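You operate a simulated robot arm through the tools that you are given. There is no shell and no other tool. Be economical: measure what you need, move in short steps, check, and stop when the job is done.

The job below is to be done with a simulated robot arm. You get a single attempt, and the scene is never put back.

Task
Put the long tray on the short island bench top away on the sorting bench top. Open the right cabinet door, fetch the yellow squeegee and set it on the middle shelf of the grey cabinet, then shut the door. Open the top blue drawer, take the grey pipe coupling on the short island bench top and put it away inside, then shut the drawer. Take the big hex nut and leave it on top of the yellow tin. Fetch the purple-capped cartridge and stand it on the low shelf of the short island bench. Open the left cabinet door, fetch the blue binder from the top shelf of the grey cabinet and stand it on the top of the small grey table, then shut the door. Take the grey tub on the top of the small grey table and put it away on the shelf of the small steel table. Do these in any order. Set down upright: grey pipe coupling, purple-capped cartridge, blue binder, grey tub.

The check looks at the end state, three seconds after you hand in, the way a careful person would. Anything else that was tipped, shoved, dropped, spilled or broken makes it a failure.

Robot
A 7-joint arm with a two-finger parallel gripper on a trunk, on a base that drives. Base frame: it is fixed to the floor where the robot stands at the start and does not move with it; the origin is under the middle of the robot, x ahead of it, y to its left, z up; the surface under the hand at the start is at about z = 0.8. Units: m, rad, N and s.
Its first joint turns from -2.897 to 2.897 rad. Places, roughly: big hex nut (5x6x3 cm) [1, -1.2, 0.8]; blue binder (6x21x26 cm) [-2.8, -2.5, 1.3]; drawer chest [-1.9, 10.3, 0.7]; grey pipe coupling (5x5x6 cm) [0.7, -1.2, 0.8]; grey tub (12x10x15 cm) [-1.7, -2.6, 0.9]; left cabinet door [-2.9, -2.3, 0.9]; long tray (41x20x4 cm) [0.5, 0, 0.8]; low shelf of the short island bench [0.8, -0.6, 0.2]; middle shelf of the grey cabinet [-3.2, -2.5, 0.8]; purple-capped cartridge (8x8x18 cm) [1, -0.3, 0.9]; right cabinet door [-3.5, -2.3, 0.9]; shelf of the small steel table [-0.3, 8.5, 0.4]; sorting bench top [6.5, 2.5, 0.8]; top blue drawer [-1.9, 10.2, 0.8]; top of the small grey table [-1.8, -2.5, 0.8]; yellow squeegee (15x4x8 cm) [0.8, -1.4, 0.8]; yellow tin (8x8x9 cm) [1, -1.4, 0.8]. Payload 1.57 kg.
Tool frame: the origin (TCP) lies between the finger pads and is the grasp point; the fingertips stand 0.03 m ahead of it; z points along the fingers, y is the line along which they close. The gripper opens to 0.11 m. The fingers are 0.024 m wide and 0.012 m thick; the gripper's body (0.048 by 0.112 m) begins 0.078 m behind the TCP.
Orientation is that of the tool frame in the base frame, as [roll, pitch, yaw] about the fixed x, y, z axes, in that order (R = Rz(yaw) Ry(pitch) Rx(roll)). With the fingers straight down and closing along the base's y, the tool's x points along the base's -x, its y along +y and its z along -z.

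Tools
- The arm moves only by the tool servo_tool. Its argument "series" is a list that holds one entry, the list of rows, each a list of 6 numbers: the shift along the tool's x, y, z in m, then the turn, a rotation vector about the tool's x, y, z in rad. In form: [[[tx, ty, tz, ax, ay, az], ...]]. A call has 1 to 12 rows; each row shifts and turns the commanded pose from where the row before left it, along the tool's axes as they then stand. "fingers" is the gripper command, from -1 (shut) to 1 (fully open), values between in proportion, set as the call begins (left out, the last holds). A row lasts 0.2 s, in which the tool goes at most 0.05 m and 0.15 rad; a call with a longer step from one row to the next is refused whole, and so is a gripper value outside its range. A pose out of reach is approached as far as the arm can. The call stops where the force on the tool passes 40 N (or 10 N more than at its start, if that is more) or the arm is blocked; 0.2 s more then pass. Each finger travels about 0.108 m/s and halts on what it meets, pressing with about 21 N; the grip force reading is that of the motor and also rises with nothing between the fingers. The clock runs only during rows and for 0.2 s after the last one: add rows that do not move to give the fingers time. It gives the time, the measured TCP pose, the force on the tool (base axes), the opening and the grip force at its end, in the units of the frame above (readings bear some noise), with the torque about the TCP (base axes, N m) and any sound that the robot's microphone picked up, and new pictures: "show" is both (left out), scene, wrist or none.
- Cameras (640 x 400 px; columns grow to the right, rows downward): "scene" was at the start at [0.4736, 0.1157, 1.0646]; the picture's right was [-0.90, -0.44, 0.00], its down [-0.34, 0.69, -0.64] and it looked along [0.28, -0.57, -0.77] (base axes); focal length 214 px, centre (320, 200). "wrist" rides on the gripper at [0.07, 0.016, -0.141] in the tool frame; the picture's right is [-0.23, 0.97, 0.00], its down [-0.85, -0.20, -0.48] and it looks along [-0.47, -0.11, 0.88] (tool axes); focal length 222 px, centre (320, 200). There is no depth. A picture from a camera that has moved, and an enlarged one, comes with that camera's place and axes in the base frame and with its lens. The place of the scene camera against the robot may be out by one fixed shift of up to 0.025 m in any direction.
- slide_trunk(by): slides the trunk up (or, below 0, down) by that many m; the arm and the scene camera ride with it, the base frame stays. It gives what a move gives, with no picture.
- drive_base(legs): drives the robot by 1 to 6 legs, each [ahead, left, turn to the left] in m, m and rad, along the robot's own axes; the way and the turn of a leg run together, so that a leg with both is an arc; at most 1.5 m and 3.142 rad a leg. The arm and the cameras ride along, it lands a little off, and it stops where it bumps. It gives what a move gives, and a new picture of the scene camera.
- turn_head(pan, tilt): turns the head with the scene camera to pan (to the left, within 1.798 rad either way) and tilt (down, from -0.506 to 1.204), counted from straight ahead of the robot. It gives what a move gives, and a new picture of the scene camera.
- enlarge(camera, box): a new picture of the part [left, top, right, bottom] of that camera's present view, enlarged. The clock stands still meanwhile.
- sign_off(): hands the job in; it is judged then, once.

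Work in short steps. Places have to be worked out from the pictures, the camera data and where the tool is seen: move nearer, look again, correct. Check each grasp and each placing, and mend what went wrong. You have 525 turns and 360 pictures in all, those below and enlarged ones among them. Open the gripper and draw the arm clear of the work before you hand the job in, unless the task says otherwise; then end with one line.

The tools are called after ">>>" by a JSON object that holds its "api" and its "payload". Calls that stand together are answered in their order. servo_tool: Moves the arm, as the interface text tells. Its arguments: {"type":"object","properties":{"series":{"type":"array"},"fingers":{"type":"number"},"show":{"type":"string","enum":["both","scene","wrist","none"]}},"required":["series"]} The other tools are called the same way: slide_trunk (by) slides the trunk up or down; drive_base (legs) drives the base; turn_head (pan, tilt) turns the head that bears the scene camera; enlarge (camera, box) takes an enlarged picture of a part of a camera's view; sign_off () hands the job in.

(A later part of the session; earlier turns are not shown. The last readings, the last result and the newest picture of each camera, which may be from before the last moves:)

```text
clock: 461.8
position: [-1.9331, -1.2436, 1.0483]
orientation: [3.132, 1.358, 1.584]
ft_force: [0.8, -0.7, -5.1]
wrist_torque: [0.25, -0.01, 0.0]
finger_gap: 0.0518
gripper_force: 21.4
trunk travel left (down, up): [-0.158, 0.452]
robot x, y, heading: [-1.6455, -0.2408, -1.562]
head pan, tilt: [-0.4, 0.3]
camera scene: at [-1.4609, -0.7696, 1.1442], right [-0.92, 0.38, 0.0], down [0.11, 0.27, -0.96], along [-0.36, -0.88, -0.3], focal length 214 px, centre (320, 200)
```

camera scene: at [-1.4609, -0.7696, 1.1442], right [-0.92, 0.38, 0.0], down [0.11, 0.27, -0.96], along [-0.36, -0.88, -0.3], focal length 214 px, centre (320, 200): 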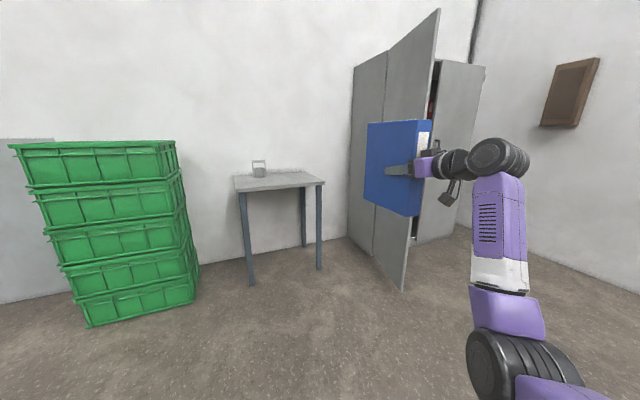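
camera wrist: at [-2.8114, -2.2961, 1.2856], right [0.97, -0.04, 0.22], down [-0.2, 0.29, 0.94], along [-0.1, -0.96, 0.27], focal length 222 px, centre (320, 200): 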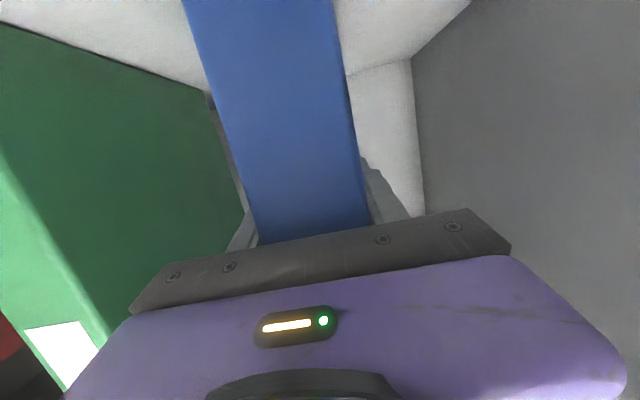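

Drive ahead to bring the binder over the table.

>>> {"api": "drive_base", "payload": {"legs": [[0.85, 0, -0.009]]}}

>>> {"api": "drive_base", "payload": {"legs": [[0.24, 0, 0]]}}

```text
clock: 466.3
position: [-1.9462, -2.0875, 1.0482]
orientation: [3.132, 1.358, 1.568]
ft_force: [0.4, -0.2, -5.3]
wrist_torque: [0.28, -0.02, 0.0]
finger_gap: 0.0516
gripper_force: 21.2
trunk travel left (down, up): [-0.158, 0.452]
robot x, y, heading: [-1.6426, -1.0936, -1.579]
head pan, tilt: [-0.4, 0.3]
camera scene: at [-1.467, -1.6211, 1.1442], right [-0.92, 0.39, 0.0], down [0.12, 0.27, -0.96], along [-0.38, -0.88, -0.3], focal length 214 px, centre (320, 200)
```

scene: 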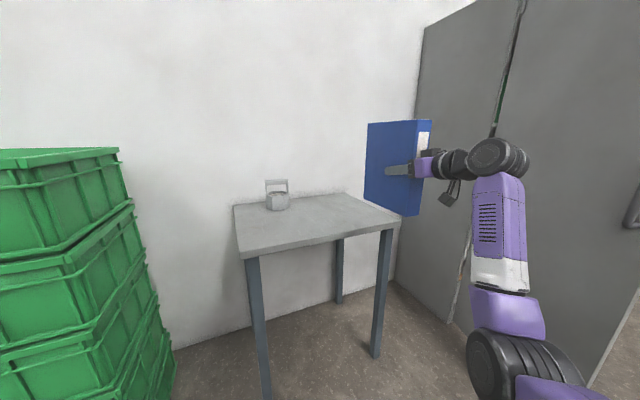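

```text
clock: 468.1
position: [-1.949, -2.3273, 1.0478]
orientation: [3.134, 1.358, 1.567]
ft_force: [-0.7, 0.1, -5.6]
wrist_torque: [0.22, -0.01, -0.01]
finger_gap: 0.0516
gripper_force: 21.4
trunk travel left (down, up): [-0.158, 0.452]
robot x, y, heading: [-1.6436, -1.3311, -1.574]
head pan, tilt: [-0.4, 0.3]
camera scene: at [-1.4691, -1.8615, 1.1442], right [-0.92, 0.4, 0.0], down [0.12, 0.27, -0.96], along [-0.38, -0.88, -0.3], focal length 214 px, centre (320, 200)
```

scene: 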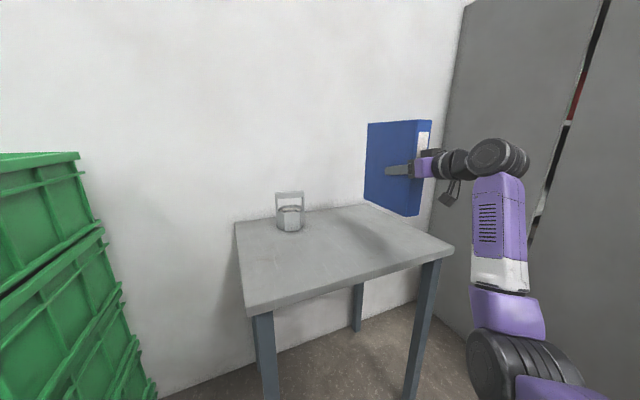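

Over the table. Lower with the trunk 9 cm, then gently by servo until contact.

>>> {"api": "slide_trunk", "payload": {"by": -0.09}}

>>> {"api": "servo_tool", "payload": {"series": [[[0.0049, 0, 0.001, 0, 0, 0], [0.0049, 0, 0.001, 0, 0, 0], [0.0039, 0, 0.0008, 0, 0, 0], [0.0039, 0, 0.0008, 0, 0, 0], [0.0029, 0, 0.0006, 0, 0, 0], [0.0029, 0, 0.0006, 0, 0, 0], [0, 0, 0, 0, 0, 0]]], "show": "scene"}}

```text
clock: 469.3
position: [-1.9489, -2.3266, 0.9579]
orientation: [3.133, 1.359, 1.568]
ft_force: [1.1, -0.2, -5.2]
wrist_torque: [0.23, -0.03, 0.0]
finger_gap: 0.0518
gripper_force: 21.3
trunk travel left (down, up): [-0.068, 0.542]
robot x, y, heading: [-1.6454, -1.3326, -1.576]
head pan, tilt: [-0.4, 0.3]
```

```text
clock: 470.9
position: [-1.9498, -2.3264, 0.9339]
orientation: [3.133, 1.358, 1.565]
ft_force: [0.0, 0.1, -5.3]
wrist_torque: [0.19, 0.02, 0.03]
finger_gap: 0.0519
gripper_force: 20.8
trunk travel left (down, up): [-0.068, 0.542]
robot x, y, heading: [-1.6438, -1.3312, -1.578]
head pan, tilt: [-0.4, 0.3]
camera scene: at [-1.469, -1.8615, 1.0542], right [-0.92, 0.4, 0.0], down [0.12, 0.27, -0.96], along [-0.38, -0.88, -0.3], focal length 214 px, centre (320, 200)
```

scene: 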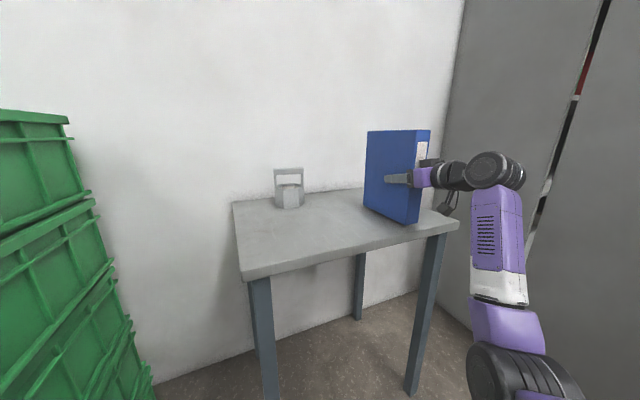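

>>> {"api": "servo_tool", "payload": {"series": [[[0.0029, 0, 0.0006, 0, 0, 0], [0.0029, 0, 0.0006, 0, 0, 0], [0.0029, 0, 0.0006, 0, 0, 0], [0.002, 0, 0.0004, 0, 0, 0], [0.002, 0, 0.0004, 0, 0, 0], [0, 0, 0, 0, 0, 0]]], "show": "none"}}

```text
clock: 472.3
position: [-1.9476, -2.3251, 0.9241]
orientation: [3.14, 1.363, 1.573]
ft_force: [1.0, -0.2, 11.5]
wrist_torque: [-0.42, 0.03, 0.29]
finger_gap: 0.0519
gripper_force: 20.5
trunk travel left (down, up): [-0.068, 0.542]
robot x, y, heading: [-1.6414, -1.3299, -1.58]
head pan, tilt: [-0.4, 0.3]
```

Touching the table. Press slightly, then open and withdraw straight back.

>>> {"api": "servo_tool", "payload": {"series": [[[0.0015, 0, 0.0003, 0, 0, 0], [0, 0, 0, 0, 0, 0]]], "show": "wrist"}}

>>> {"api": "servo_tool", "payload": {"series": [[[0, 0, 0, 0, 0, 0], [0, 0, 0, 0, 0, 0], [0, 0, 0, 0, 0, 0], [0.0042, 0, -0.0196, 0, 0, 0], [0.0062, 0, -0.0293, 0, 0, 0], [0.0083, 0, -0.039, 0, 0, 0], [0.0083, 0, -0.039, 0, 0, 0], [0.0083, 0, -0.039, 0, 0, 0], [0, 0, 0, 0, 0, 0]]], "fingers": 1, "show": "both"}}

```text
clock: 472.9
position: [-1.949, -2.3257, 0.9229]
orientation: [3.139, 1.361, 1.571]
ft_force: [2.6, 2.7, 18.5]
wrist_torque: [0.09, 0.18, -0.72]
finger_gap: 0.0517
gripper_force: 21.1
trunk travel left (down, up): [-0.068, 0.542]
robot x, y, heading: [-1.6429, -1.3289, -1.574]
head pan, tilt: [-0.4, 0.3]
camera wrist: at [-1.9353, -2.1735, 0.8832], right [0.97, -0.04, 0.22], down [-0.2, 0.29, 0.94], along [-0.11, -0.96, 0.27], focal length 222 px, centre (320, 200)
```

wrist: 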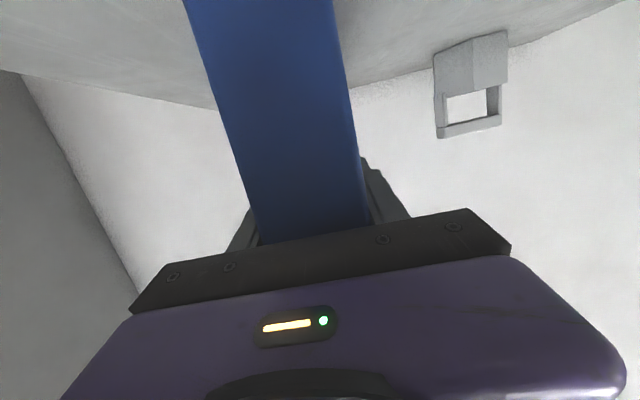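

```text
clock: 474.9
position: [-1.9514, -2.1549, 0.9206]
orientation: [3.132, 1.358, 1.564]
ft_force: [-0.2, 0.3, -1.3]
wrist_torque: [0.0, 0.01, 0.0]
finger_gap: 0.1099
gripper_force: 0.2
trunk travel left (down, up): [-0.068, 0.542]
robot x, y, heading: [-1.6437, -1.3317, -1.583]
head pan, tilt: [-0.4, 0.3]
camera scene: at [-1.469, -1.8613, 1.0543], right [-0.92, 0.4, 0.0], down [0.12, 0.27, -0.96], along [-0.38, -0.88, -0.3], focal length 214 px, centre (320, 200)
camera wrist: at [-1.9368, -2.0033, 0.8818], right [0.97, -0.04, 0.22], down [-0.2, 0.29, 0.94], along [-0.1, -0.96, 0.27], focal length 222 px, centre (320, 200)
```

scene: 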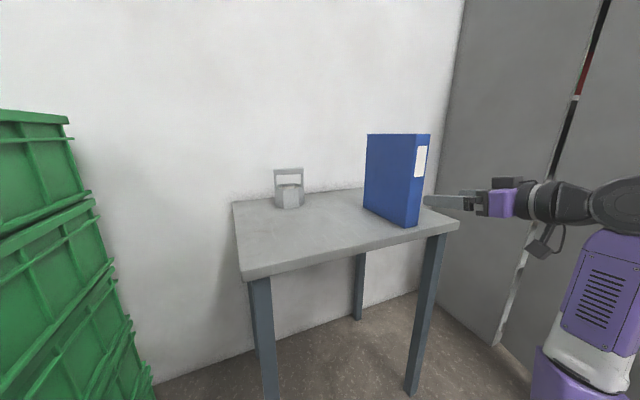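
wrist: 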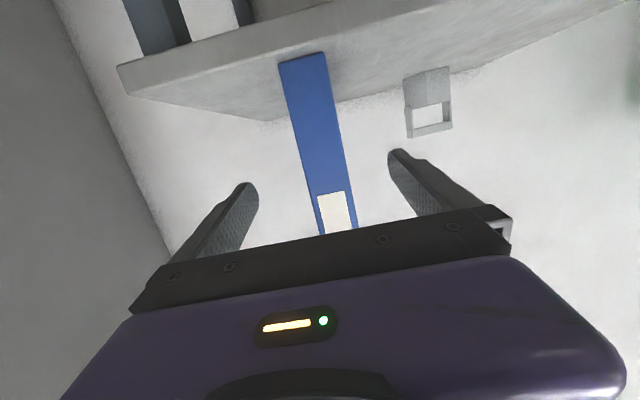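

The binder stands upright on the table. Now shut the left door: back off, close the fingers, and sweep right against its outer face near the free edge.

>>> {"api": "drive_base", "payload": {"legs": [[-0.3, 0, 0]]}}

>>> {"api": "servo_tool", "payload": {"series": [[[-0.04, 0, -0.008, 0, 0, 0], [-0.04, 0, -0.008, 0, 0, 0], [0, 0, 0, 0, 0, 0]]], "fingers": -1, "show": "none"}}

>>> {"api": "drive_base", "payload": {"legs": [[0, -0.6, 0]]}}

```text
clock: 477.0
position: [-1.9494, -1.8564, 0.9208]
orientation: [3.131, 1.357, 1.566]
ft_force: [0.0, 0.8, 0.1]
wrist_torque: [0.0, -0.04, 0.01]
finger_gap: 0.11
gripper_force: 0.2
trunk travel left (down, up): [-0.068, 0.542]
robot x, y, heading: [-1.6399, -1.0309, -1.582]
head pan, tilt: [-0.4, 0.3]
camera scene: at [-1.4675, -1.5623, 1.0543], right [-0.92, 0.4, 0.0], down [0.12, 0.27, -0.96], along [-0.38, -0.88, -0.3], focal length 214 px, centre (320, 200)
```

scene: 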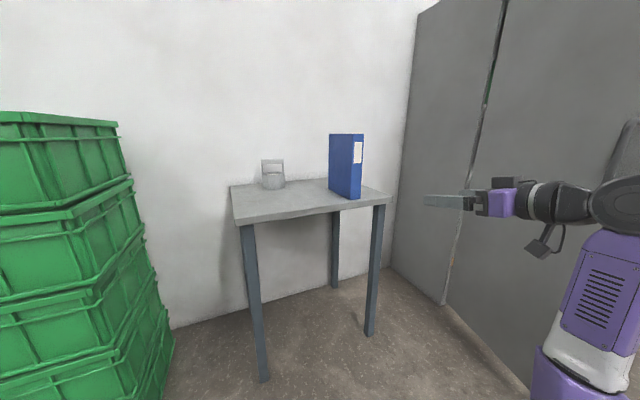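

```text
clock: 477.8
position: [-1.9489, -1.8582, 1.002]
orientation: [3.13, 1.357, 1.563]
ft_force: [-0.9, 0.9, -0.7]
wrist_torque: [0.0, 0.01, 0.0]
finger_gap: 0.0
gripper_force: 21.1
trunk travel left (down, up): [-0.068, 0.542]
robot x, y, heading: [-1.6411, -1.0313, -1.578]
head pan, tilt: [-0.4, 0.3]
```

```text
clock: 481.2
position: [-2.5499, -1.8546, 1.0025]
orientation: [3.133, 1.359, 1.569]
ft_force: [0.0, -0.1, -0.2]
wrist_torque: [0.03, 0.0, 0.01]
finger_gap: 0.0001
gripper_force: 21.1
trunk travel left (down, up): [-0.068, 0.542]
robot x, y, heading: [-2.2402, -1.0297, -1.578]
head pan, tilt: [-0.4, 0.3]
camera scene: at [-2.0679, -1.5578, 1.0543], right [-0.92, 0.39, 0.0], down [0.12, 0.27, -0.96], along [-0.38, -0.88, -0.3], focal length 214 px, centre (320, 200)
```

scene: 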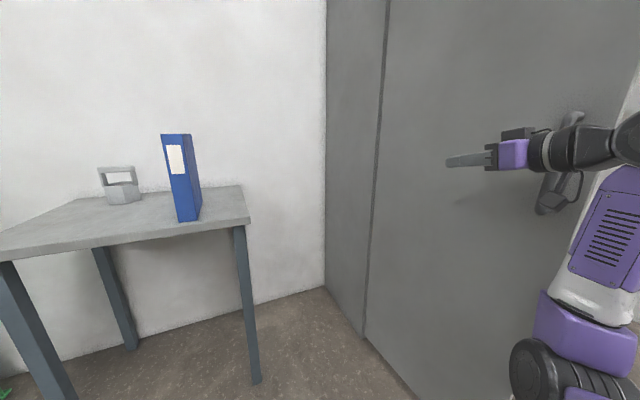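

Near the door face now. Continue sweeping right.

>>> {"api": "drive_base", "payload": {"legs": [[0, -0.35, 0]]}}

>>> {"api": "turn_head", "payload": {"pan": -0.6, "tilt": 0.3}}

```text
clock: 483.4
position: [-2.8998, -1.8531, 1.0028]
orientation: [3.134, 1.359, 1.568]
ft_force: [0.4, -0.3, 0.4]
wrist_torque: [0.0, 0.02, -0.02]
finger_gap: 0.0003
gripper_force: 21.1
trunk travel left (down, up): [-0.068, 0.542]
robot x, y, heading: [-2.5926, -1.0267, -1.571]
head pan, tilt: [-0.4, 0.3]
camera scene: at [-2.4184, -1.5556, 1.0543], right [-0.92, 0.39, 0.0], down [0.12, 0.27, -0.96], along [-0.38, -0.88, -0.3], focal length 214 px, centre (320, 200)
```

scene: 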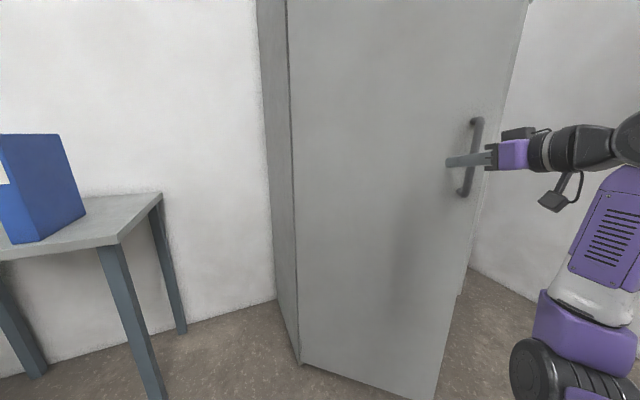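

```text
clock: 484.2
position: [-2.9001, -1.8533, 1.0037]
orientation: [3.134, 1.358, 1.568]
ft_force: [-0.4, -0.5, 0.0]
wrist_torque: [-0.01, 0.01, 0.02]
finger_gap: 0.0001
gripper_force: 20.9
trunk travel left (down, up): [-0.068, 0.542]
robot x, y, heading: [-2.59, -1.0236, -1.578]
head pan, tilt: [-0.6, 0.3]
camera scene: at [-2.4348, -1.5466, 1.0543], right [-0.82, 0.57, 0.0], down [0.17, 0.24, -0.96], along [-0.54, -0.79, -0.3], focal length 214 px, centre (320, 200)
```

scene: 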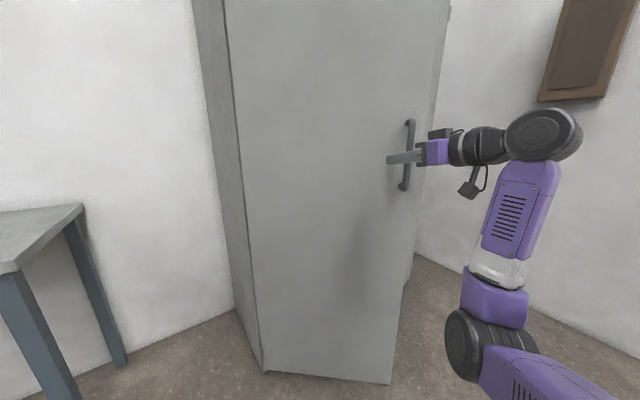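

Now push the face closed by driving ahead.

>>> {"api": "drive_base", "payload": {"legs": [[0.28, 0, 0]]}}

>>> {"api": "servo_tool", "payload": {"series": [[[-0.005, 0, 0.0245, 0, 0, 0], [-0.004, 0, 0.02, 0, 0, 0], [-0.003, 0, 0.015, 0, 0, 0], [-0.002, 0, 0.01, 0, 0, 0], [-0.0015, 0, 0.008, 0, 0, 0], [-0.001, 0, 0.006, 0, 0, 0], [0, 0, 0, 0, 0, 0]]], "show": "scene"}}

```text
clock: 486.1
position: [-2.8989, -2.1334, 1.002]
orientation: [3.133, 1.358, 1.57]
ft_force: [-0.3, -0.2, 0.0]
wrist_torque: [0.01, 0.01, -0.03]
finger_gap: 0.0
gripper_force: 20.4
trunk travel left (down, up): [-0.068, 0.542]
robot x, y, heading: [-2.5916, -1.3068, -1.577]
head pan, tilt: [-0.6, 0.3]
camera scene: at [-2.4355, -1.8262, 1.0543], right [-0.82, 0.57, 0.0], down [0.17, 0.24, -0.96], along [-0.54, -0.79, -0.3], focal length 214 px, centre (320, 200)
```

scene: 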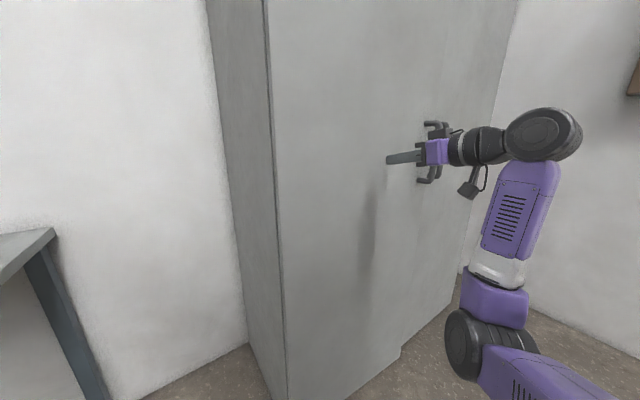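

```text
clock: 487.4
position: [-2.8976, -2.2079, 1.0009]
orientation: [3.135, 1.354, 1.573]
ft_force: [2.3, 11.9, 0.1]
wrist_torque: [-0.05, -0.08, 0.08]
finger_gap: 0.0
gripper_force: 21.0
trunk travel left (down, up): [-0.068, 0.542]
robot x, y, heading: [-2.5934, -1.3056, -1.573]
head pan, tilt: [-0.6, 0.3]
stopped in row 6: the force on the tool passed its limit at 56 N (the readings are from after the stop); the commanded pose is now the measured one
camera scene: at [-2.4354, -1.8255, 1.0545], right [-0.82, 0.57, 0.0], down [0.17, 0.24, -0.96], along [-0.54, -0.79, -0.3], focal length 214 px, centre (320, 200)
```

scene: 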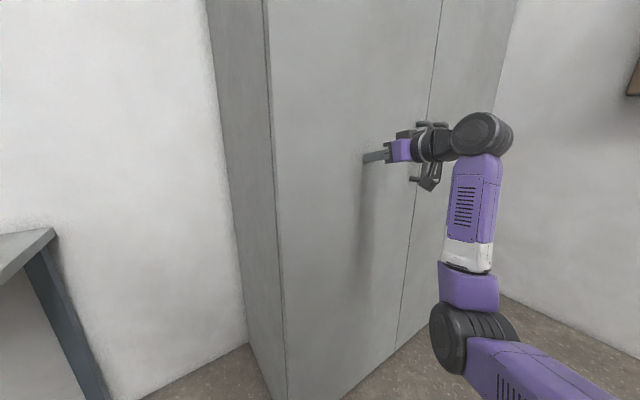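

Both doors are shut. Back off and look closely at the tub.

>>> {"api": "servo_tool", "payload": {"series": [[[0, 0, -0.03, 0, 0, 0], [0, 0, -0.04, 0, 0, 0], [0, 0, -0.04, 0, 0, 0], [0, 0, 0, 0, 0, 0]]], "show": "none"}}

>>> {"api": "drive_base", "payload": {"legs": [[-0.35, 0, 0], [0, 0.95, 0], [0.3, 0.05, 0]]}}

>>> {"api": "turn_head", "payload": {"pan": -0.1, "tilt": 0.5}}

```text
clock: 488.4
position: [-2.8998, -2.1014, 1.0238]
orientation: [3.133, 1.354, 1.571]
ft_force: [0.1, 0.1, 0.8]
wrist_torque: [0.0, 0.01, -0.02]
finger_gap: 0.0
gripper_force: 20.9
trunk travel left (down, up): [-0.068, 0.542]
robot x, y, heading: [-2.5932, -1.3061, -1.576]
head pan, tilt: [-0.6, 0.3]
```

```text
clock: 496.9
position: [-1.8974, -2.054, 1.0231]
orientation: [3.13, 1.354, 1.562]
ft_force: [-0.2, 0.4, 0.8]
wrist_torque: [0.02, 0.03, -0.01]
finger_gap: 0.0001
gripper_force: 21.0
trunk travel left (down, up): [-0.068, 0.542]
robot x, y, heading: [-1.585, -1.2561, -1.579]
head pan, tilt: [-0.6, 0.3]
camera scene: at [-1.4324, -1.7806, 1.0543], right [-0.82, 0.57, 0.0], down [0.17, 0.24, -0.96], along [-0.55, -0.78, -0.3], focal length 214 px, centre (320, 200)
```

scene: 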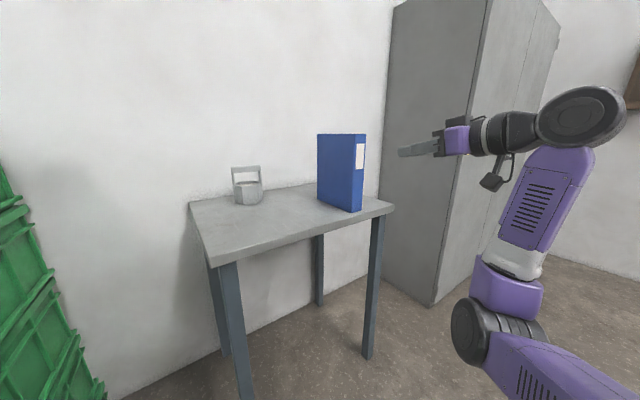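

```text
clock: 497.8
position: [-1.8979, -2.0531, 1.0244]
orientation: [3.131, 1.355, 1.562]
ft_force: [-0.4, 0.0, -0.2]
wrist_torque: [0.01, -0.02, -0.02]
finger_gap: 0.0
gripper_force: 21.3
trunk travel left (down, up): [-0.068, 0.542]
robot x, y, heading: [-1.591, -1.2571, -1.578]
head pan, tilt: [-0.099, 0.499]
camera scene: at [-1.3889, -1.7945, 1.0359], right [-0.99, 0.11, 0.0], down [0.05, 0.48, -0.88], along [-0.1, -0.87, -0.48], focal length 214 px, centre (320, 200)
```

scene: 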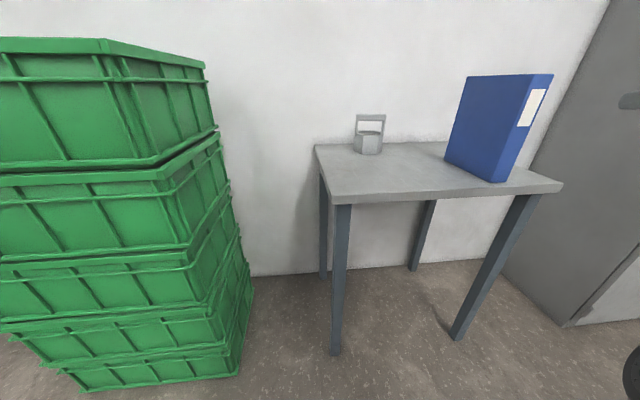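

>>> {"api": "enlarge", "payload": {"camera": "scene", "box": [330, 95, 410, 165]}}

```text
5.71 times, centred on (370, 130) of scene
camera zoom: at [-1.3889, -1.7945, 1.0359], right [-0.99, 0.11, 0.0], down [0.05, 0.48, -0.88], along [-0.1, -0.87, -0.48], focal length 1226 px, centre (34, 600)
```

zoom: 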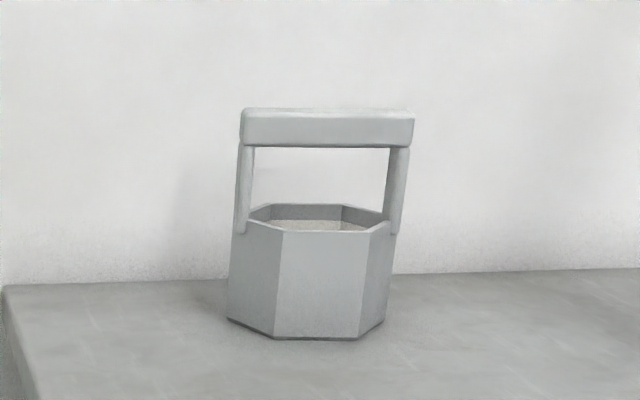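

The tub is an open octagonal pail with contents and a square handle bar (~z 0.92). I'll grip the bar with a horizontal tool, fingers above/below it, so the tub hangs level. Rotate the tool: level it, then roll 90°.

>>> {"api": "servo_tool", "payload": {"series": [[[0, 0, 0, 0, -0.11, 0], [0, 0, 0, 0, -0.11, 0], [0, 0, 0, 0, 0, 0.15], [0, 0, 0, 0, 0, 0.15], [0, 0, 0, 0, 0, 0.15], [0, 0, 0, 0, 0, 0.15], [0, 0, 0, 0, 0, 0.15], [0, 0, 0, 0, 0, 0.15], [0, 0, 0, 0, 0, 0.15], [0, 0, 0, 0, 0, 0.15], [0, 0, 0, 0, 0, 0.15], [0, 0, 0, 0, 0, 0.15]]], "fingers": 0.3, "show": "none"}}

>>> {"api": "servo_tool", "payload": {"series": [[[0, 0, 0, 0, 0, 0.07], [0, 0, 0, 0, 0, 0]]], "show": "both"}}

```text
clock: 500.4
position: [-1.8985, -2.0543, 1.0239]
orientation: [1.566, 0.069, 0.004]
ft_force: [-1.0, 0.5, -0.2]
wrist_torque: [0.03, 0.01, -0.01]
finger_gap: 0.0716
gripper_force: 0.0
trunk travel left (down, up): [-0.068, 0.542]
robot x, y, heading: [-1.5896, -1.2611, -1.58]
head pan, tilt: [-0.099, 0.499]
```

```text
clock: 501.0
position: [-1.8985, -2.0546, 1.0227]
orientation: [1.568, -0.001, 0.003]
ft_force: [0.9, 0.0, 0.1]
wrist_torque: [0.01, 0.03, -0.01]
finger_gap: 0.0717
gripper_force: 0.0
trunk travel left (down, up): [-0.068, 0.542]
robot x, y, heading: [-1.5886, -1.2552, -1.58]
head pan, tilt: [-0.099, 0.499]
camera scene: at [-1.3888, -1.7945, 1.0359], right [-0.99, 0.11, 0.0], down [0.05, 0.48, -0.88], along [-0.1, -0.87, -0.48], focal length 214 px, centre (320, 200)
camera wrist: at [-1.8312, -1.9131, 1.0392], right [-0.23, 0.0, 0.97], down [-0.86, 0.48, -0.2], along [-0.46, -0.88, -0.11], focal length 222 px, centre (320, 200)
```

scene: 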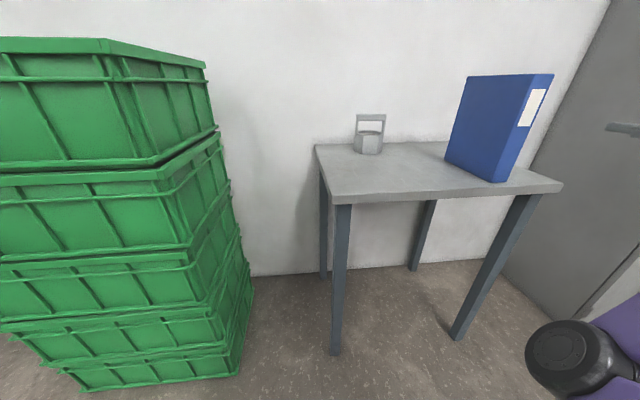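
wrist: 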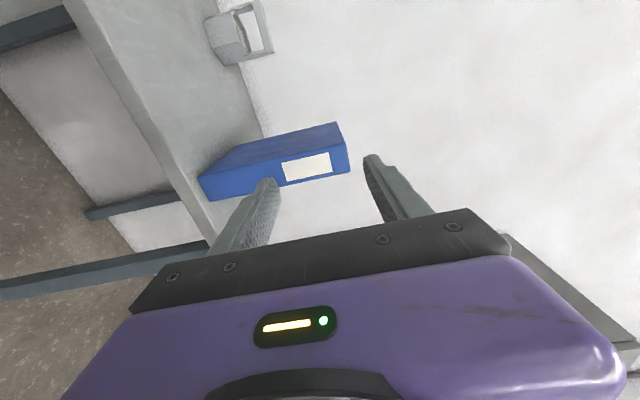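

Orientation is exact: pointing −y, closing vertically. Slide left to line up with the tub and look.

>>> {"api": "drive_base", "payload": {"legs": [[0, 0.21, 0.01]]}}

>>> {"api": "enlarge", "payload": {"camera": "wrist", "box": [0, 0, 640, 400]}}

```text
clock: 502.6
position: [-1.6812, -2.0589, 1.0226]
orientation: [1.568, -0.001, 0.015]
ft_force: [-0.5, 0.7, 1.0]
wrist_torque: [-0.01, 0.02, 0.01]
finger_gap: 0.0715
gripper_force: 0.0
trunk travel left (down, up): [-0.068, 0.542]
robot x, y, heading: [-1.3809, -1.2613, -1.569]
head pan, tilt: [-0.099, 0.499]
camera scene: at [-1.1738, -1.7935, 1.0359], right [-1.0, 0.1, 0.0], down [0.05, 0.48, -0.88], along [-0.09, -0.87, -0.48], focal length 214 px, centre (320, 200)
```

scene: 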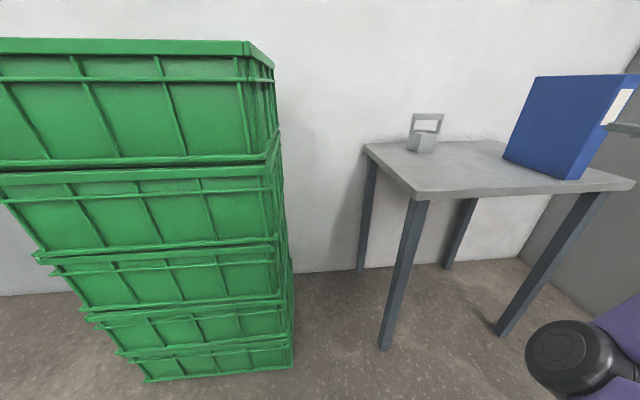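

```text
1.00 times, centred on (320, 200) of wrist (not enlarged: the box is as wide or as high as the picture)
camera zoom: at [-1.6148, -1.9164, 1.0392], right [-0.23, 0.0, 0.97], down [-0.86, 0.47, -0.2], along [-0.45, -0.88, -0.11], focal length 222 px, centre (320, 200)
```

zoom: 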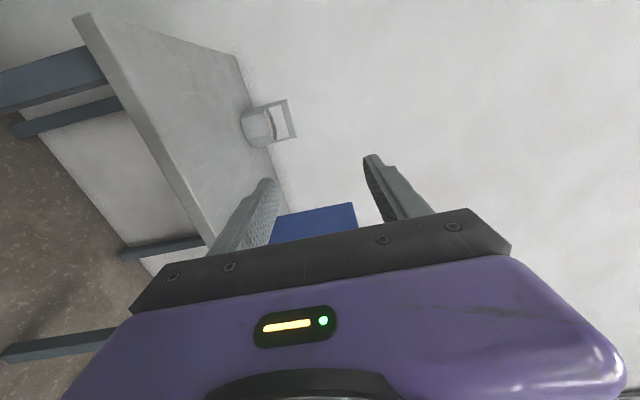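

Bar centre ≈(−1.69, −2.65, 0.925). Lower the tool to that height and move closer for a better look.

>>> {"api": "servo_tool", "payload": {"series": [[[-0.005, -0.034, 0, 0, 0, 0], [0, -0.033, 0, 0, 0, 0], [0, -0.033, 0, 0, 0, 0], [0, 0, 0, 0, 0, 0]]], "show": "none"}}

>>> {"api": "drive_base", "payload": {"legs": [[0.33, 0, 0]]}}

>>> {"api": "enlarge", "payload": {"camera": "wrist", "box": [160, 0, 480, 200]}}

```text
clock: 503.6
position: [-1.6861, -2.0576, 0.9225]
orientation: [1.568, -0.001, 0.015]
ft_force: [-0.2, 0.5, -0.1]
wrist_torque: [0.0, 0.01, 0.01]
finger_gap: 0.0714
gripper_force: 0.0
trunk travel left (down, up): [-0.068, 0.542]
robot x, y, heading: [-1.3797, -1.2594, -1.568]
head pan, tilt: [-0.099, 0.499]
```

```text
clock: 505.9
position: [-1.685, -2.3938, 0.9239]
orientation: [1.569, 0.001, 0.014]
ft_force: [-0.7, 0.6, -0.6]
wrist_torque: [-0.01, 0.02, 0.0]
finger_gap: 0.0716
gripper_force: 0.0
trunk travel left (down, up): [-0.068, 0.542]
robot x, y, heading: [-1.3769, -1.597, -1.563]
head pan, tilt: [-0.099, 0.499]
camera scene: at [-1.1722, -2.1277, 1.0359], right [-1.0, 0.1, 0.0], down [0.05, 0.48, -0.88], along [-0.08, -0.87, -0.48], focal length 214 px, centre (320, 200)
```

scene: 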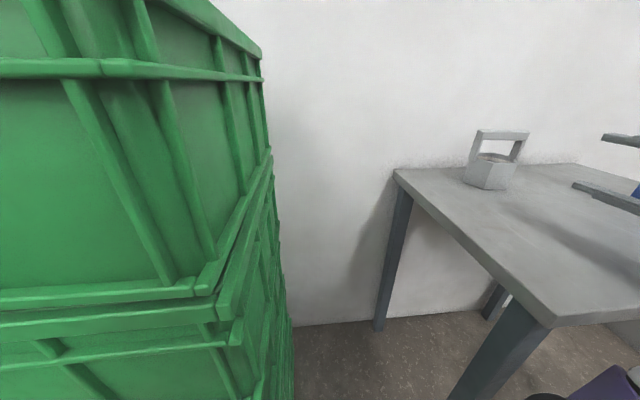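

```text
2.00 times, centred on (320, 100) of wrist
camera zoom: at [-1.6178, -2.2517, 0.939], right [-0.23, 0.0, 0.97], down [-0.86, 0.47, -0.2], along [-0.45, -0.89, -0.11], focal length 444 px, centre (320, 400)
```

zoom: 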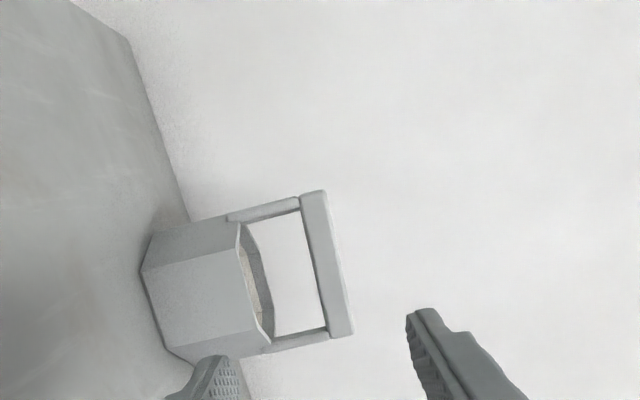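

Close by. Bar centre ≈(−1.688, −2.635, 0.926). The head is near the crates, so I'll extend with the arm only. Narrow the opening to ~45 mm and advance 17 cm.

>>> {"api": "servo_tool", "payload": {"series": [[[-0.006, 0.002, 0.02, 0, 0, 0], [0, 0, 0.04, 0, 0, 0], [0, 0, 0.04, 0, 0, 0], [0, 0, 0.04, 0, 0, 0], [0, 0, 0.03, 0, 0, 0], [0, 0, 0, 0, 0, 0]]], "fingers": -0.18, "show": "both"}}

```text
clock: 507.0
position: [-1.7226, -2.4619, 0.9456]
orientation: [1.489, 0.06, -0.109]
ft_force: [0.5, 0.4, 0.1]
wrist_torque: [-0.01, -0.02, 0.02]
finger_gap: 0.045
gripper_force: 0.1
trunk travel left (down, up): [-0.068, 0.542]
robot x, y, heading: [-1.3777, -1.5714, -1.579]
head pan, tilt: [-0.099, 0.499]
stopped in row 5: the arm was blocked; the commanded pose is now the measured one
camera scene: at [-1.1812, -2.1065, 1.0392], right [-0.99, 0.11, 0.0], down [0.05, 0.47, -0.88], along [-0.1, -0.87, -0.48], focal length 214 px, centre (320, 200)
camera wrist: at [-1.6385, -2.3285, 0.946], right [-0.16, 0.1, 0.98], down [-0.81, 0.55, -0.19], along [-0.56, -0.83, -0.01], focal length 222 px, centre (320, 200)
```

scene: 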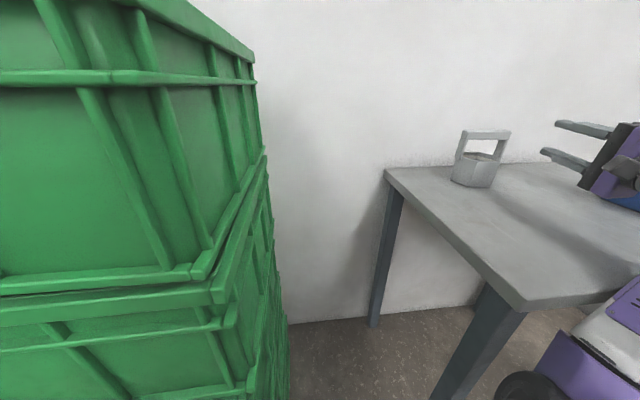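
wrist: 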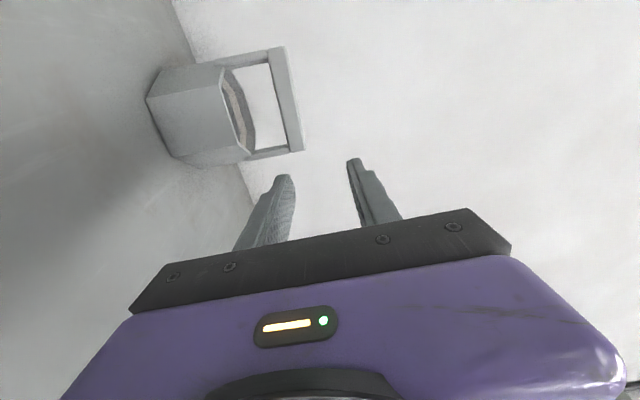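

The forearm (elbow low) met the table's front edge. Back off, raise the trunk so the arm reaches over the table from above, and restore orientation.

>>> {"api": "servo_tool", "payload": {"series": [[[0, 0, -0.03, 0, 0, 0], [0, 0, -0.03, 0, 0, 0], [0, 0, 0, 0.079, 0.107, 0.064], [0, 0, 0, 0, 0, 0]]], "show": "none"}}

>>> {"api": "drive_base", "payload": {"legs": [[-0.35, 0, 0.008]]}}

>>> {"api": "slide_trunk", "payload": {"by": 0.35}}

>>> {"api": "servo_tool", "payload": {"series": [[[0, -0.035, 0.03, 0, 0, 0], [0, -0.035, 0.03, 0, 0, 0], [0, -0.035, 0.03, 0, 0, 0], [0, -0.035, 0.03, 0, 0, 0], [0, -0.035, 0.03, 0, 0, 0], [0, -0.035, 0.03, 0, 0, 0], [0, -0.035, 0.02, 0, 0, 0], [0, -0.035, 0.02, 0, 0, 0], [0, -0.035, 0.02, 0, 0, 0], [0, 0, 0, 0, 0, 0]]], "show": "scene"}}

```text
clock: 508.0
position: [-1.7167, -2.4096, 0.9356]
orientation: [1.578, -0.002, 0.007]
ft_force: [0.0, -0.4, 0.7]
wrist_torque: [0.0, 0.01, -0.03]
finger_gap: 0.0448
gripper_force: 0.1
trunk travel left (down, up): [-0.068, 0.542]
robot x, y, heading: [-1.3836, -1.5737, -1.585]
head pan, tilt: [-0.099, 0.499]
```

```text
clock: 510.3
position: [-1.7048, -2.064, 0.9354]
orientation: [1.578, 0.0, 0.016]
ft_force: [-0.6, 0.8, 0.2]
wrist_torque: [0.04, 0.04, 0.02]
finger_gap: 0.0449
gripper_force: 0.0
trunk travel left (down, up): [-0.068, 0.542]
robot x, y, heading: [-1.377, -1.2263, -1.574]
head pan, tilt: [-0.099, 0.499]
camera scene: at [-1.1751, -1.7598, 1.0359], right [-0.99, 0.1, 0.0], down [0.05, 0.48, -0.88], along [-0.09, -0.87, -0.48], focal length 214 px, centre (320, 200)
```

scene: 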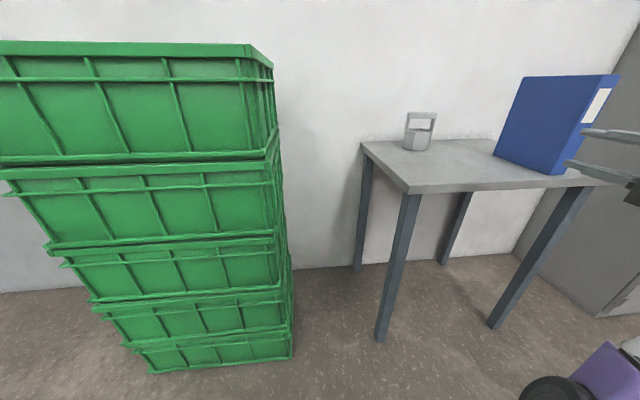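

```text
clock: 513.7
position: [-1.7042, -2.0644, 1.2864]
orientation: [1.576, -0.002, 0.015]
ft_force: [0.5, 0.5, 0.4]
wrist_torque: [0.05, -0.01, 0.0]
finger_gap: 0.0451
gripper_force: 0.1
trunk travel left (down, up): [-0.418, 0.192]
robot x, y, heading: [-1.3767, -1.2256, -1.576]
head pan, tilt: [-0.099, 0.499]
```

```text
clock: 515.9
position: [-1.6991, -2.302, 0.97]
orientation: [1.576, -0.003, 0.016]
ft_force: [-0.3, 0.0, -1.4]
wrist_torque: [0.0, 0.0, 0.0]
finger_gap: 0.0452
gripper_force: 0.0
trunk travel left (down, up): [-0.418, 0.192]
robot x, y, heading: [-1.3757, -1.2274, -1.572]
head pan, tilt: [-0.099, 0.499]
camera scene: at [-1.175, -1.7598, 1.3859], right [-0.99, 0.1, 0.0], down [0.05, 0.48, -0.88], along [-0.09, -0.87, -0.48], focal length 214 px, centre (320, 200)
```

scene: 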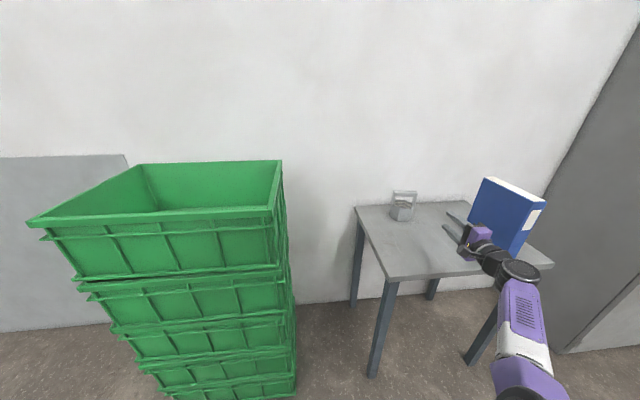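

Good posture: the arm now reaches down over the table. Lower to bar height and drive ahead 0.2 m, then look.

>>> {"api": "servo_tool", "payload": {"series": [[[0.006, -0.022, 0, 0, 0, 0], [0, -0.022, 0, 0, 0, 0], [0, 0, 0, 0, 0, 0]]], "show": "none"}}

>>> {"api": "drive_base", "payload": {"legs": [[0.2, 0, 0]]}}

>>> {"api": "enlarge", "payload": {"camera": "wrist", "box": [160, 0, 480, 200]}}

```text
clock: 516.7
position: [-1.6934, -2.3016, 0.9248]
orientation: [1.575, -0.003, 0.015]
ft_force: [-0.4, -0.2, 0.0]
wrist_torque: [0.0, -0.01, -0.02]
finger_gap: 0.0451
gripper_force: 0.0
trunk travel left (down, up): [-0.418, 0.192]
robot x, y, heading: [-1.3775, -1.2227, -1.575]
head pan, tilt: [-0.099, 0.499]
```

```text
clock: 518.3
position: [-1.692, -2.5021, 0.9259]
orientation: [1.577, -0.002, 0.016]
ft_force: [0.0, 0.2, 0.5]
wrist_torque: [0.02, 0.01, 0.01]
finger_gap: 0.0451
gripper_force: 0.1
trunk travel left (down, up): [-0.418, 0.192]
robot x, y, heading: [-1.3775, -1.4283, -1.576]
head pan, tilt: [-0.099, 0.499]
camera scene: at [-1.1748, -1.9603, 1.3859], right [-0.99, 0.1, 0.0], down [0.05, 0.48, -0.88], along [-0.09, -0.87, -0.48], focal length 214 px, centre (320, 200)
```

scene: 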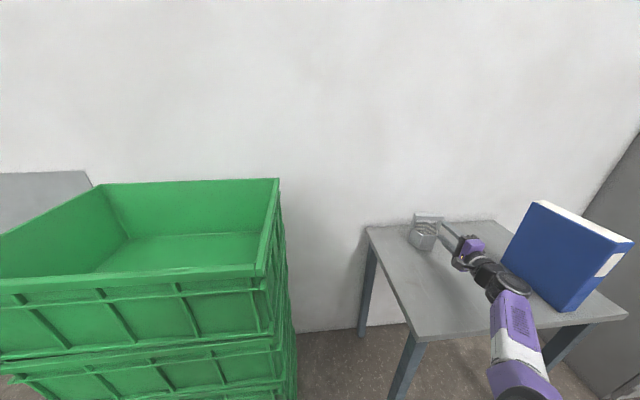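

```text
2.00 times, centred on (320, 100) of wrist
camera zoom: at [-1.6272, -2.3611, 0.9427], right [-0.23, -0.01, 0.97], down [-0.86, 0.46, -0.2], along [-0.45, -0.89, -0.12], focal length 444 px, centre (320, 400)
```

zoom: 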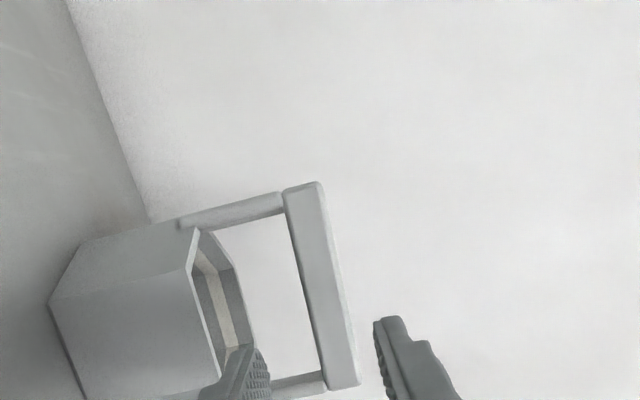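

Bar: centre ≈(−1.696, −2.628, 0.926), aligned with x. Fingers are at the right heights. Drive 8 cm, then servo the last bit.

>>> {"api": "drive_base", "payload": {"legs": [[0.08, 0, 0]]}}

>>> {"api": "enlarge", "payload": {"camera": "wrist", "box": [0, 0, 640, 400]}}

```text
clock: 519.4
position: [-1.6938, -2.5829, 0.9253]
orientation: [1.578, -0.003, 0.017]
ft_force: [-0.7, 0.3, -0.8]
wrist_torque: [0.02, 0.0, 0.02]
finger_gap: 0.0453
gripper_force: 0.0
trunk travel left (down, up): [-0.418, 0.192]
robot x, y, heading: [-1.3779, -1.5053, -1.57]
head pan, tilt: [-0.099, 0.499]
camera scene: at [-1.1753, -2.0405, 1.3859], right [-0.99, 0.1, 0.0], down [0.05, 0.48, -0.88], along [-0.09, -0.87, -0.48], focal length 214 px, centre (320, 200)
```

scene: 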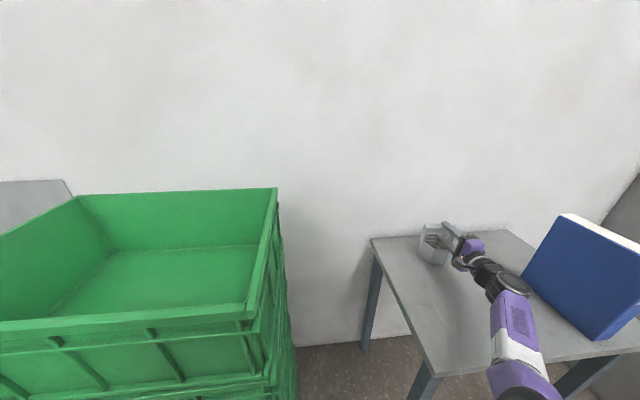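

```text
1.00 times, centred on (320, 200) of wrist (not enlarged: the box is as wide or as high as the picture)
camera zoom: at [-1.628, -2.4409, 0.9426], right [-0.23, -0.01, 0.97], down [-0.86, 0.46, -0.2], along [-0.45, -0.89, -0.12], focal length 222 px, centre (320, 200)
```

zoom: 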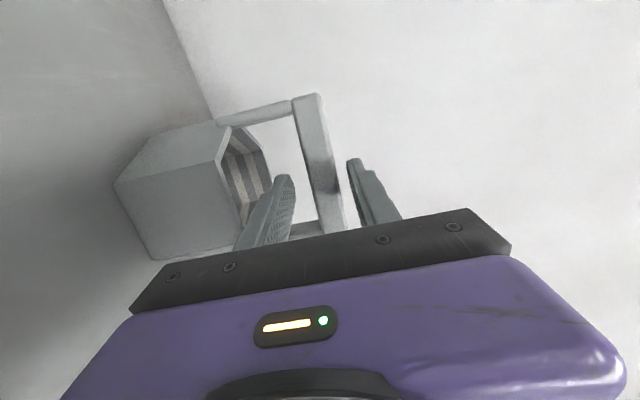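

The fingers bracket the bar. Advance 4 cm and close gently.

>>> {"api": "drive_base", "payload": {"legs": [[0.04, 0, 0]]}}

>>> {"api": "servo_tool", "payload": {"series": [[[0, 0, 0, 0, 0, 0], [0, 0, 0, 0, 0, 0], [0, 0, 0, 0, 0, 0]]], "fingers": -1, "show": "wrist"}}

```text
clock: 520.2
position: [-1.6927, -2.6221, 0.9259]
orientation: [1.577, -0.001, 0.019]
ft_force: [-0.1, -1.0, -0.3]
wrist_torque: [0.01, 0.02, 0.0]
finger_gap: 0.0451
gripper_force: 0.1
trunk travel left (down, up): [-0.418, 0.192]
robot x, y, heading: [-1.3797, -1.5468, -1.575]
head pan, tilt: [-0.099, 0.499]
camera scene: at [-1.1752, -2.0806, 1.3859], right [-0.99, 0.1, 0.0], down [0.05, 0.48, -0.88], along [-0.09, -0.87, -0.48], focal length 214 px, centre (320, 200)
```

scene: 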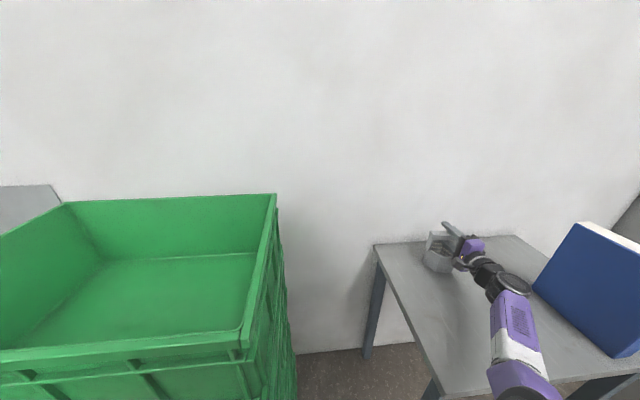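

```text
clock: 521.0
position: [-1.6933, -2.6234, 0.9296]
orientation: [1.574, 0.0, 0.017]
ft_force: [0.9, -0.5, 16.6]
wrist_torque: [0.04, 0.11, 0.0]
finger_gap: 0.0216
gripper_force: 21.7
trunk travel left (down, up): [-0.418, 0.192]
robot x, y, heading: [-1.3761, -1.5489, -1.571]
head pan, tilt: [-0.099, 0.499]
camera wrist: at [-1.6278, -2.4813, 0.9452], right [-0.23, -0.01, 0.97], down [-0.86, 0.46, -0.2], along [-0.45, -0.89, -0.11], focal length 222 px, centre (320, 200)
```

wrist: 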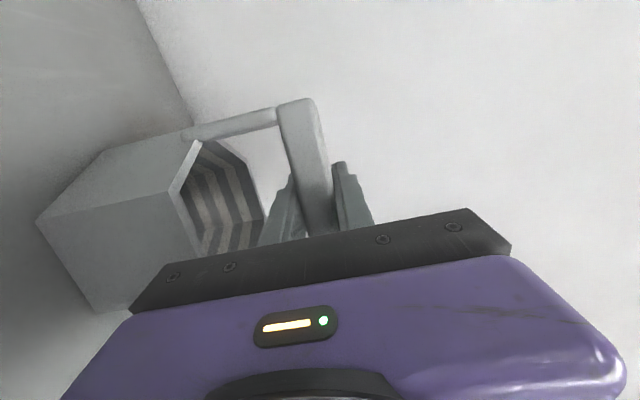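

Bar gripped (22 mm). Lift 5 cm with the trunk.

>>> {"api": "slide_trunk", "payload": {"by": 0.05}}

>>> {"api": "enlarge", "payload": {"camera": "wrist", "box": [0, 0, 640, 400]}}

```text
clock: 522.0
position: [-1.693, -2.6232, 0.974]
orientation: [1.578, -0.001, 0.017]
ft_force: [-0.6, -0.1, -1.8]
wrist_torque: [-0.01, 0.04, 0.02]
finger_gap: 0.022
gripper_force: 20.8
trunk travel left (down, up): [-0.468, 0.142]
robot x, y, heading: [-1.3781, -1.549, -1.574]
head pan, tilt: [-0.099, 0.499]
```

```text
1.00 times, centred on (320, 200) of wrist (not enlarged: the box is as wide or as high as the picture)
camera zoom: at [-1.6275, -2.4811, 0.9919], right [-0.23, -0.01, 0.97], down [-0.86, 0.46, -0.2], along [-0.45, -0.89, -0.12], focal length 222 px, centre (320, 200)
```

zoom: 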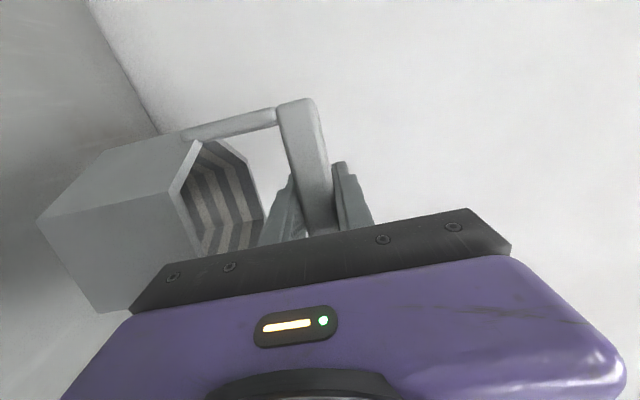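

The tub hangs level (~0.2 kg). Back out, retract and raise the arm.

>>> {"api": "drive_base", "payload": {"legs": [[-0.3, 0, 0], [-0.25, 0, 0]]}}

>>> {"api": "servo_tool", "payload": {"series": [[[0, 0.015, -0.03, 0, 0, 0], [0, 0.015, -0.03, 0, 0, 0], [0, 0.015, -0.03, 0, 0, 0], [0, 0.015, -0.03, 0, 0, 0], [0, 0.015, -0.03, 0, 0, 0], [0, 0.015, -0.03, 0, 0, 0], [0, 0.015, -0.03, 0, 0, 0], [0, 0.015, -0.03, 0, 0, 0], [0, 0, 0, 0, 0, 0]]], "show": "both"}}

```text
clock: 525.4
position: [-1.6929, -2.0734, 0.9762]
orientation: [1.577, -0.001, 0.016]
ft_force: [-0.5, 0.5, -1.0]
wrist_torque: [0.01, 0.0, 0.02]
finger_gap: 0.0218
gripper_force: 20.6
trunk travel left (down, up): [-0.468, 0.142]
robot x, y, heading: [-1.3751, -0.9941, -1.574]
head pan, tilt: [-0.099, 0.499]
camera scene: at [-1.1746, -1.5324, 1.4358], right [-0.99, 0.1, 0.0], down [0.05, 0.48, -0.88], along [-0.09, -0.87, -0.48], focal length 214 px, centre (320, 200)
```

scene: 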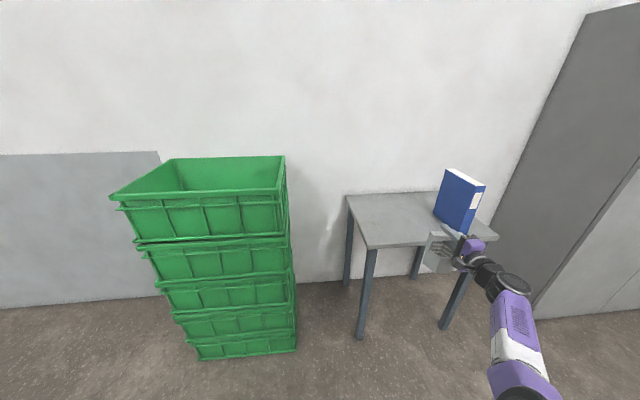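

```text
clock: 527.4
position: [-1.6964, -1.8351, 1.0985]
orientation: [1.577, -0.002, 0.018]
ft_force: [-0.6, 0.8, -1.9]
wrist_torque: [-0.05, 0.02, -0.02]
finger_gap: 0.0216
gripper_force: 20.9
trunk travel left (down, up): [-0.468, 0.142]
robot x, y, heading: [-1.3734, -0.9962, -1.576]
head pan, tilt: [-0.099, 0.499]
camera scene: at [-1.1746, -1.5324, 1.4359], right [-0.99, 0.1, 0.0], down [0.05, 0.48, -0.88], along [-0.09, -0.87, -0.48], focal length 214 px, centre (320, 200)
camera wrist: at [-1.6317, -1.693, 1.115], right [-0.23, -0.01, 0.97], down [-0.86, 0.47, -0.2], along [-0.45, -0.89, -0.12], focal length 222 px, centre (320, 200)
```

scene: 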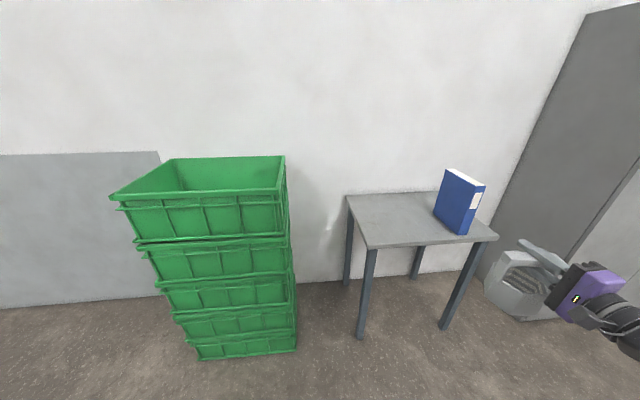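
wrist: 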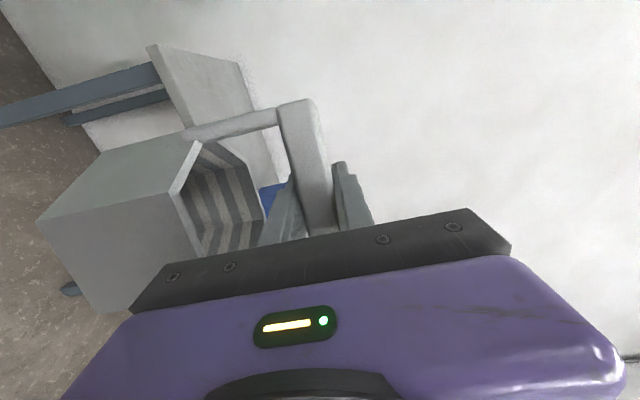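

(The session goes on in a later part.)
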